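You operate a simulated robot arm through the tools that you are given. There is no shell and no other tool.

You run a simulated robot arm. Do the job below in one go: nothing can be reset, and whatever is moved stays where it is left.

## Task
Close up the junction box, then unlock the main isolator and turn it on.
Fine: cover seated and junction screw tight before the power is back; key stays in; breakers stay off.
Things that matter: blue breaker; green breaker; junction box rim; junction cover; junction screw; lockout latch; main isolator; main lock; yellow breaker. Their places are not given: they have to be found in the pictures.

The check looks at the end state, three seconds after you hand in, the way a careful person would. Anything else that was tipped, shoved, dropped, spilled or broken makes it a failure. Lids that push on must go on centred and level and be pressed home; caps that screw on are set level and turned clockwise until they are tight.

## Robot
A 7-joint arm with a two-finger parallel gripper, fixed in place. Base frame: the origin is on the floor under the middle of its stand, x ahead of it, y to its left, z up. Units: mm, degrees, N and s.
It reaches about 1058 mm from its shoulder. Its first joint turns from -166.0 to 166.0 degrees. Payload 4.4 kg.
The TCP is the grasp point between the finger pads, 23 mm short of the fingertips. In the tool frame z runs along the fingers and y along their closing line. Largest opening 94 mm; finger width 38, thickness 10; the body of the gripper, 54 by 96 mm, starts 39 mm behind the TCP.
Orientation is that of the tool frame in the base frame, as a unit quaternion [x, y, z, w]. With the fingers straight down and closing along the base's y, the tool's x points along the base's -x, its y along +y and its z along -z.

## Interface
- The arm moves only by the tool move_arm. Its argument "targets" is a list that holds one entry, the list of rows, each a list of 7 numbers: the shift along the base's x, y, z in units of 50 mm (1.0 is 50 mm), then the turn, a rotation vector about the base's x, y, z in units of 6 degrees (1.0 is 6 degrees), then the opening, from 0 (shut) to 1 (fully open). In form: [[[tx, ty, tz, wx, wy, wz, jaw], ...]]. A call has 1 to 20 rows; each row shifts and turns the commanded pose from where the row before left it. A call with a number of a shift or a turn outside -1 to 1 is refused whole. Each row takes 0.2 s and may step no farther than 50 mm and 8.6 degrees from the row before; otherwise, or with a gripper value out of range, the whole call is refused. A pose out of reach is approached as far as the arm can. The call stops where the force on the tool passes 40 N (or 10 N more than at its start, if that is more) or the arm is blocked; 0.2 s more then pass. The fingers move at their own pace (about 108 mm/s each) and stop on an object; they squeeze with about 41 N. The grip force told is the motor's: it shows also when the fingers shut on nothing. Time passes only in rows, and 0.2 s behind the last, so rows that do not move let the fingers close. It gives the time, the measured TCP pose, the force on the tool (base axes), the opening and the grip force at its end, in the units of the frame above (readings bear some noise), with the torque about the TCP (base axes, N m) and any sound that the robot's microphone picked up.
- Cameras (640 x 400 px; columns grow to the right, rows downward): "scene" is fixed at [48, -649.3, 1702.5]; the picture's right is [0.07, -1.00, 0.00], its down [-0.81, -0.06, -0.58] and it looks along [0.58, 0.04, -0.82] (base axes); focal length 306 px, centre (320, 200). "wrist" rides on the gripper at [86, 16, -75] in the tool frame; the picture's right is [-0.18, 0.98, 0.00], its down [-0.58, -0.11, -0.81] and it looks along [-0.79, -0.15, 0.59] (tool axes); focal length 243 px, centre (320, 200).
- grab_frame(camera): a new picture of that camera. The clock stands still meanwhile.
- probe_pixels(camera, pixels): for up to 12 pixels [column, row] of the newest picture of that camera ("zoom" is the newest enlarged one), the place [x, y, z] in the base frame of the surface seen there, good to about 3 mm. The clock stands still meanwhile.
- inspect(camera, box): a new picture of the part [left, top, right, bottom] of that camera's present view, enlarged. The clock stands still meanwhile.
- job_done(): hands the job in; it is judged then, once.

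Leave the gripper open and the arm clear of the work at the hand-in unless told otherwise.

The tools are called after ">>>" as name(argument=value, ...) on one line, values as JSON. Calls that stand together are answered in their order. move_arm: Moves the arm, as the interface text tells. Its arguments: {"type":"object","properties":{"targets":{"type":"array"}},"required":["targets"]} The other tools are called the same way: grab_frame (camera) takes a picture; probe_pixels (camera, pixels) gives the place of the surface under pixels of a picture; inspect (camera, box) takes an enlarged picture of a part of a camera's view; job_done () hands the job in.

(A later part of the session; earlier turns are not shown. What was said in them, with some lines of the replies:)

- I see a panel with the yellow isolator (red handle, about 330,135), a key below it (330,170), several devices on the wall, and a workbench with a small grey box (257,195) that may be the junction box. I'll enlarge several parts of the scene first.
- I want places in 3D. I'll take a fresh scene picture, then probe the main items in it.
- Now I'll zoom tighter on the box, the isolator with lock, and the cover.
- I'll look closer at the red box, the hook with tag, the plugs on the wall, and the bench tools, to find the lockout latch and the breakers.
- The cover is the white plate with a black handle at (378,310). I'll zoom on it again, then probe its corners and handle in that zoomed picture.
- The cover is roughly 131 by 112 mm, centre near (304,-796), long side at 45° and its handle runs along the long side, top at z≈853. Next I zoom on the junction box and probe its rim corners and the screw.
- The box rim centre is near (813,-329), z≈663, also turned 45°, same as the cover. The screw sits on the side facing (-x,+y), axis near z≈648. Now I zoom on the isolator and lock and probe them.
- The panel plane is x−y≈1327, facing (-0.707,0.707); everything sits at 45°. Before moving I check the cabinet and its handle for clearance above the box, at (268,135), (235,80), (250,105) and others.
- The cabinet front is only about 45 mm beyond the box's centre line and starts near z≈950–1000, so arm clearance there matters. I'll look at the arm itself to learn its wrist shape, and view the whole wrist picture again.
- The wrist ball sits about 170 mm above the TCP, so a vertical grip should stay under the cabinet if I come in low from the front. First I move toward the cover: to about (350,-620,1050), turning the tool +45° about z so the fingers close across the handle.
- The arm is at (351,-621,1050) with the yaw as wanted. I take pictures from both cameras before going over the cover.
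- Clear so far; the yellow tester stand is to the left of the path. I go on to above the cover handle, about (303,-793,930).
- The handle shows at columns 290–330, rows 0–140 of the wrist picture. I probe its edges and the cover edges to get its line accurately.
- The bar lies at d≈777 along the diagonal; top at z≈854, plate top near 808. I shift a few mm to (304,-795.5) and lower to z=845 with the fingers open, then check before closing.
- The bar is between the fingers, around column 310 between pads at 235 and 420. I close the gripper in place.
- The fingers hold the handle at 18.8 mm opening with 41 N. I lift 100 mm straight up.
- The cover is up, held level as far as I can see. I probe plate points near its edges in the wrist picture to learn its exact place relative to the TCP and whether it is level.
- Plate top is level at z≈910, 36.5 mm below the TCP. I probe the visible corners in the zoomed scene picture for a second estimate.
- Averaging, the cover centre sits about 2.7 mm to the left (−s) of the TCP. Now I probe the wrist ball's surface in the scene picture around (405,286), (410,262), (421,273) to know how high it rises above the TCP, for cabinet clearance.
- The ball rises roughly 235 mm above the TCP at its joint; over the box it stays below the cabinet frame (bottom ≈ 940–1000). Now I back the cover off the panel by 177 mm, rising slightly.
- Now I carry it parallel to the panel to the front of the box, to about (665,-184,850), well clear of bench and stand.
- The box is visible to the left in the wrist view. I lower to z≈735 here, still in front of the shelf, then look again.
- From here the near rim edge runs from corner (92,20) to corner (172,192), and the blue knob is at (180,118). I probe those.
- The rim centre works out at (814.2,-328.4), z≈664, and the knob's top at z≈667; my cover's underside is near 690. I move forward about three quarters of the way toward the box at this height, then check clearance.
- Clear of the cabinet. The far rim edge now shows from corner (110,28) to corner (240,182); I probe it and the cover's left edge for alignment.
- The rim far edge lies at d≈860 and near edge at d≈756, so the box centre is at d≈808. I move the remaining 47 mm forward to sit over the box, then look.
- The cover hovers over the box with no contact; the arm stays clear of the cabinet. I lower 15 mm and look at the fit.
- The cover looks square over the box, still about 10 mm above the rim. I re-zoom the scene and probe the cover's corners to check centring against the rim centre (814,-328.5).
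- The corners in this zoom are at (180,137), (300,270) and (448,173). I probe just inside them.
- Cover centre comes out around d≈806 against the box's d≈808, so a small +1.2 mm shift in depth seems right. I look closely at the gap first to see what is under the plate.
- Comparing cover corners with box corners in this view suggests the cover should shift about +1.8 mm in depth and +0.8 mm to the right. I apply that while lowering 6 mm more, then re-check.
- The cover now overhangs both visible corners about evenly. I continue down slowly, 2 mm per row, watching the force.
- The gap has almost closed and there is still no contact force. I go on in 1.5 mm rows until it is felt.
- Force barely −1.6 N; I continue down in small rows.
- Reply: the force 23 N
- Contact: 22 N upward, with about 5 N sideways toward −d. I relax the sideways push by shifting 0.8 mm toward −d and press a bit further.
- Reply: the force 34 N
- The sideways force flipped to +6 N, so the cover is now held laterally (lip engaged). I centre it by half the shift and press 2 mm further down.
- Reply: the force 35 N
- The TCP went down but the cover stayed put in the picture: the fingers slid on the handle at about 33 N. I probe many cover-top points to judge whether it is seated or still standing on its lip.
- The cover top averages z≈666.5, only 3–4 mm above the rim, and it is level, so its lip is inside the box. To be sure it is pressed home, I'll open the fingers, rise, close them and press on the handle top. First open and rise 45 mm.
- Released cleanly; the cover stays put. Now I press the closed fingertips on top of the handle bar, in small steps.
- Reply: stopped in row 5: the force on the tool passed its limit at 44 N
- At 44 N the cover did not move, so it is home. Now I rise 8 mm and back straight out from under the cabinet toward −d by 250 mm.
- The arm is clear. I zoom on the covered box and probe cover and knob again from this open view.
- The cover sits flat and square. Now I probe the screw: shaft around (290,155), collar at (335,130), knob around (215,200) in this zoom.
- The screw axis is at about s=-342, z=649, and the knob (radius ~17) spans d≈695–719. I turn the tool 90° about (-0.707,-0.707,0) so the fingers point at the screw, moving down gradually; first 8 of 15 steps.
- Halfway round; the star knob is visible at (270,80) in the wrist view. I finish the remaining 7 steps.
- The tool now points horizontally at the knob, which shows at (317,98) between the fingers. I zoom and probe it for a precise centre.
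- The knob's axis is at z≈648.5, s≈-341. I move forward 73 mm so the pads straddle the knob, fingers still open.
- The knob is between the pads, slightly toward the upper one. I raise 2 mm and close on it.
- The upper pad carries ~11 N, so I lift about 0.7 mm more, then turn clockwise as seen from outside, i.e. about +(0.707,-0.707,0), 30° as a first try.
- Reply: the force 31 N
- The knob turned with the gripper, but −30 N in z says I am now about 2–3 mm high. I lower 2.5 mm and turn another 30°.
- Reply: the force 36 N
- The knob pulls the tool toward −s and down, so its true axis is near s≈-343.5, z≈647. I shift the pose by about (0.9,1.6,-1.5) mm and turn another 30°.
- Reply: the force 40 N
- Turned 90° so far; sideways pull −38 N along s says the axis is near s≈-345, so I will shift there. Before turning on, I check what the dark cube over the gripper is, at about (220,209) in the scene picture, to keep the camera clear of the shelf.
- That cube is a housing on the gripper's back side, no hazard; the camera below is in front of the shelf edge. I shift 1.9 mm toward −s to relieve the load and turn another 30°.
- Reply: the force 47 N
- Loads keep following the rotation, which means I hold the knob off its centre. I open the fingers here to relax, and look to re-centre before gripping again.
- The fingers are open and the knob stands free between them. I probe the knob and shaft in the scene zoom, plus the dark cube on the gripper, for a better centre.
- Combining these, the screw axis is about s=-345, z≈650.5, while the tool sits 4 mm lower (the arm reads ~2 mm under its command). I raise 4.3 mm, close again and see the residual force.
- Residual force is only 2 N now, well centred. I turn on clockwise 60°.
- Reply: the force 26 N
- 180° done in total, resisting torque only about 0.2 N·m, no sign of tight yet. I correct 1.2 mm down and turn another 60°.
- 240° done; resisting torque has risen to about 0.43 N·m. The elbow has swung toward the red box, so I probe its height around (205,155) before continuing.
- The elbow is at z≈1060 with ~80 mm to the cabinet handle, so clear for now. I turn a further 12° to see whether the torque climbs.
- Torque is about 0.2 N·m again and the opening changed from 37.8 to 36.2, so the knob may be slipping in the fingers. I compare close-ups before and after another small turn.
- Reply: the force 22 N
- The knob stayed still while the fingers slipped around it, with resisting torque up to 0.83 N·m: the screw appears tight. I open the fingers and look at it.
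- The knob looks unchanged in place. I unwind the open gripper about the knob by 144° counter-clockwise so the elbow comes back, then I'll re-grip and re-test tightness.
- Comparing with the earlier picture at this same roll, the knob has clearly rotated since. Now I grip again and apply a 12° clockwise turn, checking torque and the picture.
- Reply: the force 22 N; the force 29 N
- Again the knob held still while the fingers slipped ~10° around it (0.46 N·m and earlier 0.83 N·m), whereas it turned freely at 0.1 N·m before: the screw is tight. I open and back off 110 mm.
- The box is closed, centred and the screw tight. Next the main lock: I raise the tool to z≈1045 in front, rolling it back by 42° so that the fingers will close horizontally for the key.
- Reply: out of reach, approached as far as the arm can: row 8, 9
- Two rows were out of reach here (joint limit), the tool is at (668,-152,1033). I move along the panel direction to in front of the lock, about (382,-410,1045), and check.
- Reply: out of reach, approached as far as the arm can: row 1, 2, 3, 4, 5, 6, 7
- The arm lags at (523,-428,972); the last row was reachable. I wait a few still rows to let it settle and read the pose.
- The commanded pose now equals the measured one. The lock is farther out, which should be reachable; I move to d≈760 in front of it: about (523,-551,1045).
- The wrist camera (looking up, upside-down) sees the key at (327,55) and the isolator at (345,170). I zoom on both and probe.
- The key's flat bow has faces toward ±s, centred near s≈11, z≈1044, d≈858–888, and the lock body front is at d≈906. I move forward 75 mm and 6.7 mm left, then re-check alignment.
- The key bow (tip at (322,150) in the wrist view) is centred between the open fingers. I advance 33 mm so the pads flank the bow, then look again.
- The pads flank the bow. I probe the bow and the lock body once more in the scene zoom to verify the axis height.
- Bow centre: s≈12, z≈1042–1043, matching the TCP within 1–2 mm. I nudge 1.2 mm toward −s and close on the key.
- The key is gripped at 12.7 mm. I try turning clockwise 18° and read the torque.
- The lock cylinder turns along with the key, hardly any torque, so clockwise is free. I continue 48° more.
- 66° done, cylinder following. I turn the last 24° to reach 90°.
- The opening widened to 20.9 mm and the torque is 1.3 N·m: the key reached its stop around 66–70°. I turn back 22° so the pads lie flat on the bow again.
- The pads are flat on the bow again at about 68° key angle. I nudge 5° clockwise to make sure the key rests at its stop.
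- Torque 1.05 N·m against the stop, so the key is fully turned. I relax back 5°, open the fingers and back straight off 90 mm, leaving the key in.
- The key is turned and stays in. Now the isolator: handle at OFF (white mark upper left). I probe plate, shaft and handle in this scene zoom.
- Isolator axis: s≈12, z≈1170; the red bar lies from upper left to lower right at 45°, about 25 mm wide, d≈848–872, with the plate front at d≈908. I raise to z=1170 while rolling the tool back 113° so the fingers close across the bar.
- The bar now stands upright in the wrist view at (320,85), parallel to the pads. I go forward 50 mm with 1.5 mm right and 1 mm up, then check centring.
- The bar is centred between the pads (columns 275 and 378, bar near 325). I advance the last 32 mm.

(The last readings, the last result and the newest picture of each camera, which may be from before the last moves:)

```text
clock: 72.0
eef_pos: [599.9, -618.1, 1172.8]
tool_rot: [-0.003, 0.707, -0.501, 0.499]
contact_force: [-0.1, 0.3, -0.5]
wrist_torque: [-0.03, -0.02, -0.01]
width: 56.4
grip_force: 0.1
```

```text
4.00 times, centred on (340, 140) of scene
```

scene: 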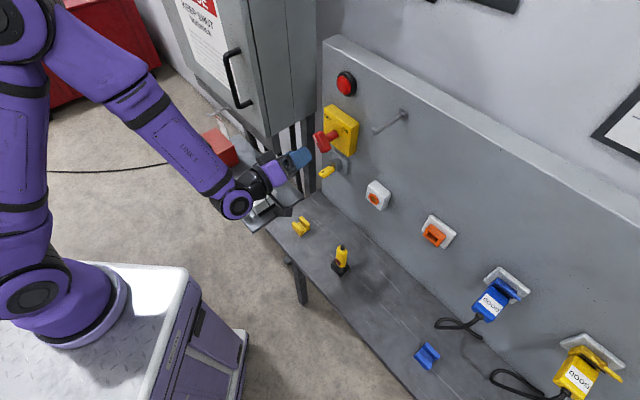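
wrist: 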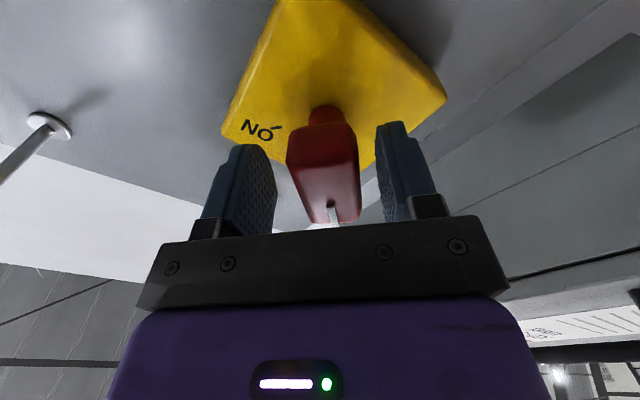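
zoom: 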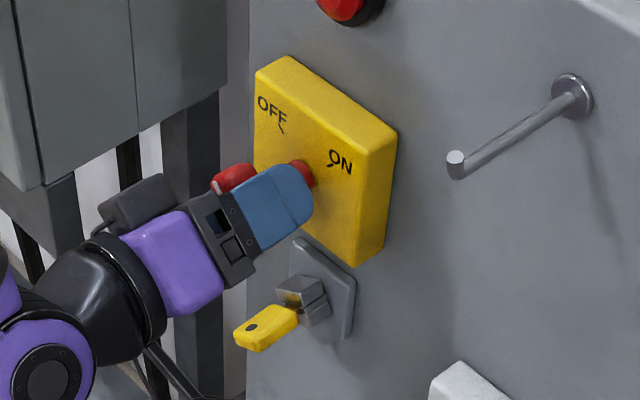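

The pads flank the bar at d≈861. I close on it.

>>> move_arm(targets=[[[0, 0, 0, 0, 0, 0, 0], [0, 0, 0, 0, 0, 0, 0], [0, 0, 0, 0, 0, 0, 0], [0, 0, 0, 0, 0, 0, 0]]])

>>> grab_frame(camera="wrist")

```text
clock: 73.1
eef_pos: [600.6, -615.9, 1168.1]
tool_rot: [-0.003, 0.709, -0.499, 0.499]
contact_force: [8.2, 1.2, -1.8]
wrist_torque: [0.39, -0.02, -1.3]
width: 29.8
grip_force: 44.8
stopped in row 4: the force on the tool passed its limit at 41 N (the readings are from after the stop); the commanded pose is now the measured one
```

```text
taken
```

wrist: 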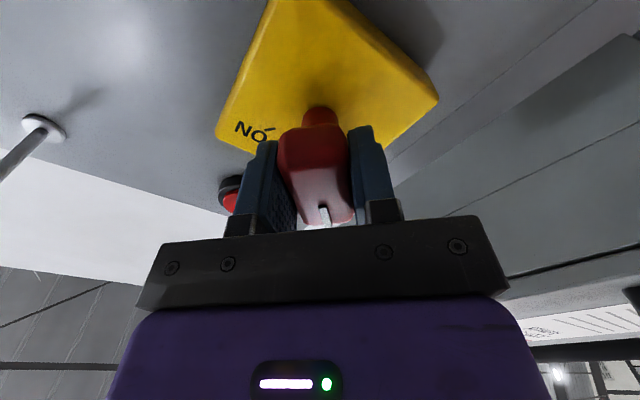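

The fingers centred themselves on the bar (29.8 mm); residual force is small. I turn clockwise 18° and read.

>>> move_arm(targets=[[[0, 0, 0, 0.354, -0.354, 0, 0], [0, 0, 0, 0.707, -0.707, 0, 0], [0, 0, 0, 0.707, -0.707, 0, 0], [0, 0, 0, 0.354, -0.354, 0, 0]]])

>>> grab_frame(camera="wrist")

```text
clock: 74.1
eef_pos: [600.5, -615.0, 1169.1]
tool_rot: [0.107, 0.7, -0.415, 0.571]
contact_force: [14.5, 6.5, -10.1]
wrist_torque: [-1.2, -1.12, 0.06]
width: 29.8
grip_force: 45.0
```

```text
taken
```

wrist: 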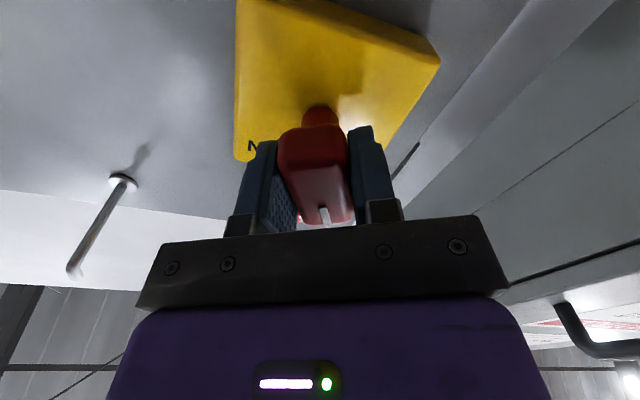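

The handle turns with the gripper freely. I correct slightly and continue 36°.

>>> move_arm(targets=[[[0.011, 0.011, -0.01, 0.707, -0.707, 0, 0], [0, 0, 0, 0.707, -0.707, 0, 0], [0, 0, 0, 0.707, -0.707, 0, 0], [0, 0, 0, 0.707, -0.707, 0, 0], [0, 0, 0, 0.707, -0.707, 0, 0], [0, 0, 0, 0.707, -0.707, 0, 0]]])

>>> grab_frame(camera="wrist")

```text
clock: 75.5
eef_pos: [602.3, -615.3, 1168.6]
tool_rot: [0.317, 0.633, -0.218, 0.672]
contact_force: [20.9, 14.2, -8.2]
wrist_torque: [-0.74, -0.64, -0.74]
width: 30.1
grip_force: 45.1
```

```text
taken
```

wrist: 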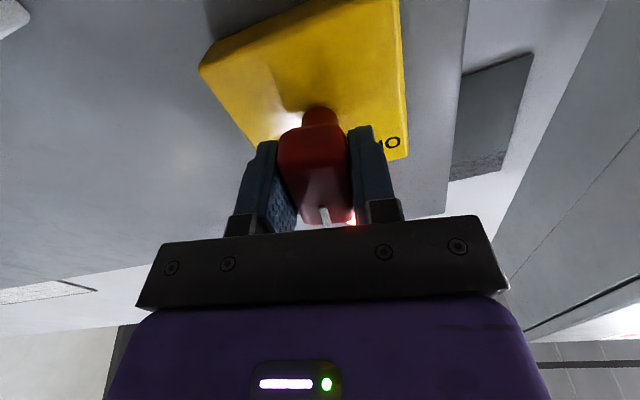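

54° turned, still free. I correct 1.4 mm toward −s and turn 30° more.

>>> move_arm(targets=[[[0.02, 0.02, -0.008, 0.707, -0.707, 0, 0], [0, 0, 0, 0.707, -0.707, 0, 0], [0, 0, 0, 0.707, -0.707, 0, 0], [0, 0, 0, 0.707, -0.707, 0, 0], [0, 0, 0, 0.707, -0.707, 0, 0]]])

>>> grab_frame(camera="wrist")

>>> grab_frame(camera="scene")

```text
clock: 76.7
eef_pos: [601.7, -614.9, 1170.1]
tool_rot: [0.47, 0.527, -0.037, 0.708]
contact_force: [15.8, 9.8, 3.2]
wrist_torque: [0.37, 0.36, -0.27]
width: 30.1
grip_force: 44.7
```

```text
taken
```

wrist: 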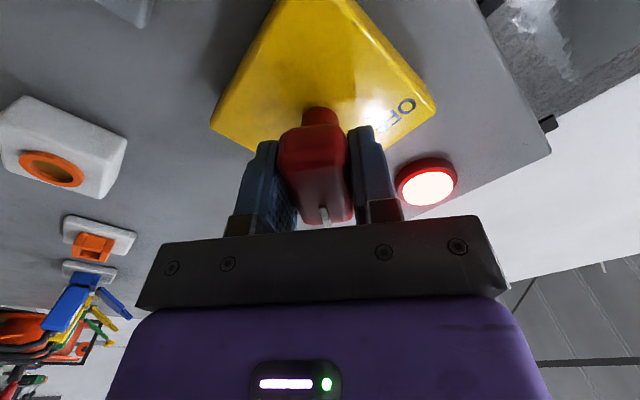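

```text
taken
```

scene: 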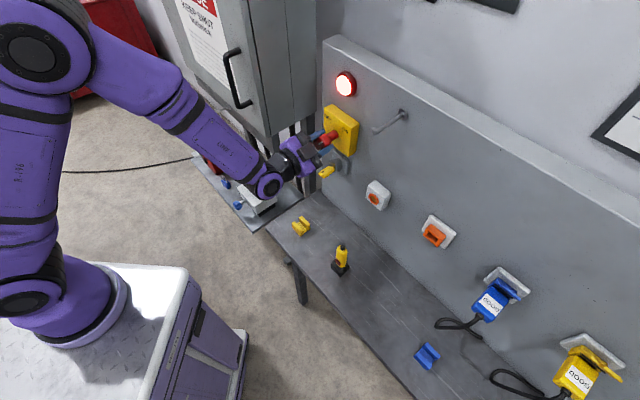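

The lamp at (346,84) is now lit, so power is on at 84°. I turn the last 8° gently to reach the ON stop.

>>> move_arm(targets=[[[0.006, 0.006, 0, 0.471, -0.471, 0, 0], [0, 0, 0, 0.471, -0.471, 0, 0], [0, 0, 0, 0, 0, 0, 0]]])

>>> inspect(camera="scene", box=[290, 60, 390, 190])

>>> grab_frame(camera="wrist")

```text
clock: 77.5
eef_pos: [602.2, -615.7, 1169.2]
tool_rot: [0.505, 0.493, 0.011, 0.709]
contact_force: [16.8, 3.1, 6.3]
wrist_torque: [-0.91, 1.43, -0.34]
width: 30.3
grip_force: 45.0
```

```text
3.08 times, centred on (340, 125) of scene
```

zoom: 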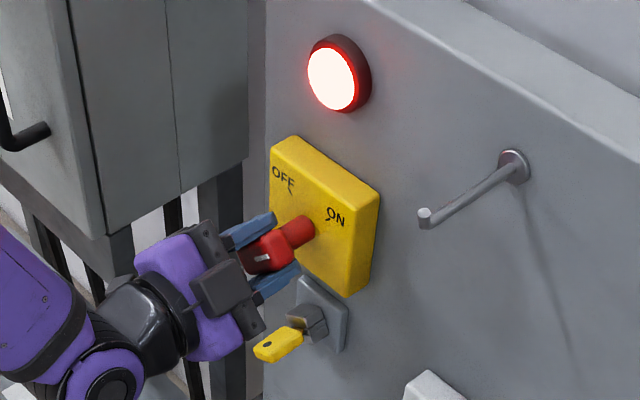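

```text
taken
```

wrist: 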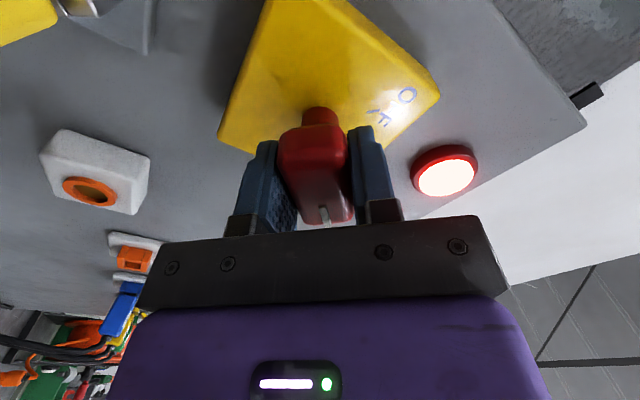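

Torque 1.65 N·m: the handle is against its ON stop and the lamp is lit. I relax 2°, open the fingers and back straight off.

>>> move_arm(targets=[[[0, 0, 0, -0.2, 0.2, 0, 0], [0, 0, 0, 0, 0, 0, 0.6], [0, 0, 0, 0, 0, 0, 0.6], [0, 0, 0, 0, 0, 0, 0.6], [-0.3, 0.3, 0, 0, 0, 0, 0.6], [-0.5, 0.5, 0, 0, 0, 0, 0.6], [-0.6, 0.6, 0, 0, 0, 0, 0.6], [-0.6, 0.6, 0, 0, 0, 0, 0.6]]])

>>> grab_frame(camera="scene")

>>> inspect(camera="scene", box=[290, 60, 390, 190])

>>> grab_frame(camera="wrist")

```text
clock: 79.3
eef_pos: [501.3, -514.8, 1168.6]
tool_rot: [0.498, 0.501, 0.001, 0.708]
contact_force: [0.7, 0.1, -0.1]
wrist_torque: [0.0, -0.02, -0.01]
width: 56.3
grip_force: 0.1
```

```text
taken
```

scene: 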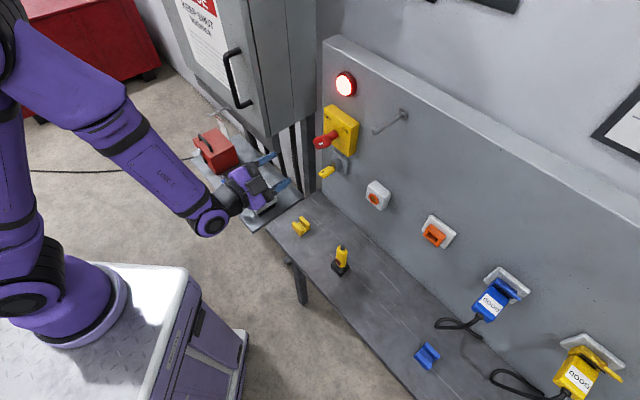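

```text
3.08 times, centred on (340, 125) of scene
```

zoom: 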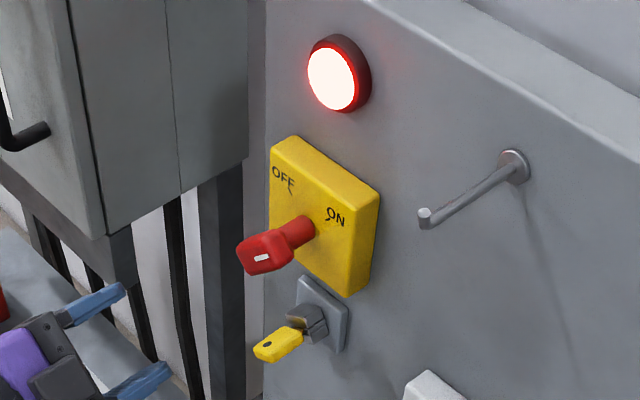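

```text
taken
```

wrist: 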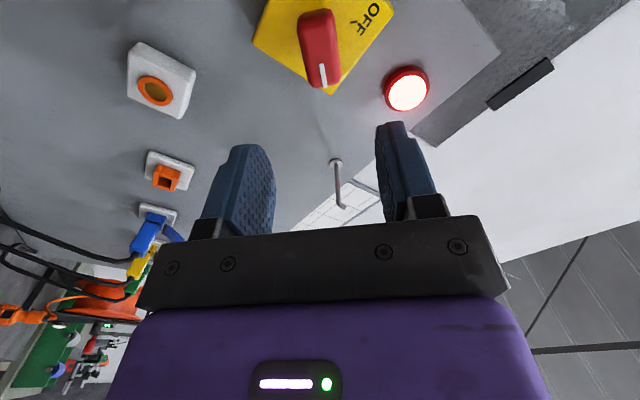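

The handle stands at ON, lamp lit, key in the lock. I raise the arm 150 mm to clear the view and be well away from the work, then check everything once more.

>>> move_arm(targets=[[[0, 0, 0.6, 0, 0, 0, 0.8], [0, 0, 0.8, 0, 0, 0, 0.8], [0, 0, 0.8, 0, 0, 0, 0.8], [0, 0, 0.8, 0, 0, 0, 0.8]]])

>>> grab_frame(camera="scene")

>>> inspect(camera="scene", box=[180, 120, 310, 240])

>>> inspect(camera="scene", box=[225, 168, 289, 218])

```text
clock: 80.3
eef_pos: [502.9, -514.6, 1316.6]
tool_rot: [0.499, 0.5, 0.001, 0.708]
contact_force: [0.5, -0.4, -0.9]
wrist_torque: [-0.02, -0.03, -0.03]
width: 75.4
grip_force: 0.1
```

```text
taken
```

scene: 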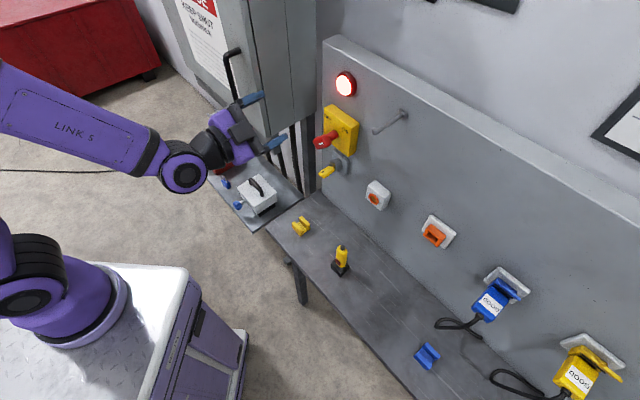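

```text
3.33 times, centred on (245, 180) of scene
```

zoom: 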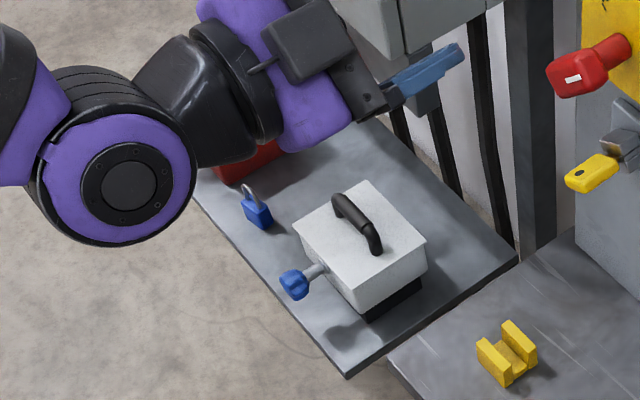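

```text
8.00 times, centred on (257, 193) of scene
```

zoom: 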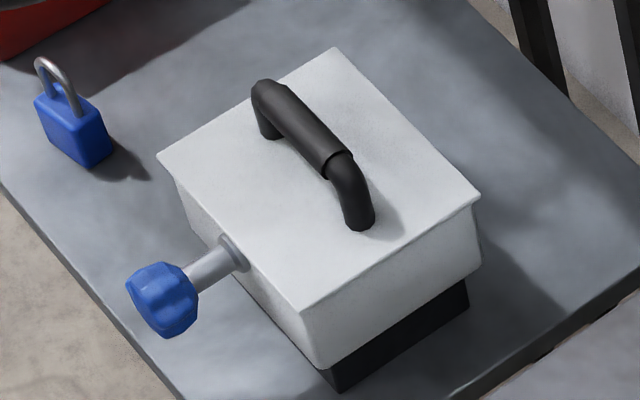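

The cover is level and centred on the box, the screw is tight, and the key is turned and still in the lock. The isolator is at ON with the lamp lit. The blue and yellow wall switches look as they did at the start; I never saw the green one clearly, but the arm touched none of them. Nothing else looks moved, and the gripper is open and clear, so I hand in.

>>> job_done()

```text
The job is handed in.
```

I closed the junction box, unlocked the main isolator and turned it on. The job is handed in, but no verdict has come back yet.

- **Cover:** it sits level and centred on the box. I pressed it down with about 44 N and it did not move any further.
- **Junction screw:** I turned it clockwise until it stopped and the fingers slipped around it, at up to about 0.8 N·m. I gripped it again to check and it held. I judged it tight by feel, because the screw did not visibly move inward.
- **Main lock:** I turned the key clockwise about 70° to its stop. The key is still in the lock.
- **Isolator:** the handle is against its ON stop and the panel lamp is lit. This was done after the cover and screw.
- **Breakers:** I touched none of them. The blue and yellow switches on the wall, which I took to be breakers, look as they did at the start. I never clearly saw the green one.
- **Lockout latch:** I did not positively identify it. Since the isolator turned freely once the key was round, nothing was still blocking it.

Nothing else looks moved in the last pictures. The arm is clear of the work with the gripper open.
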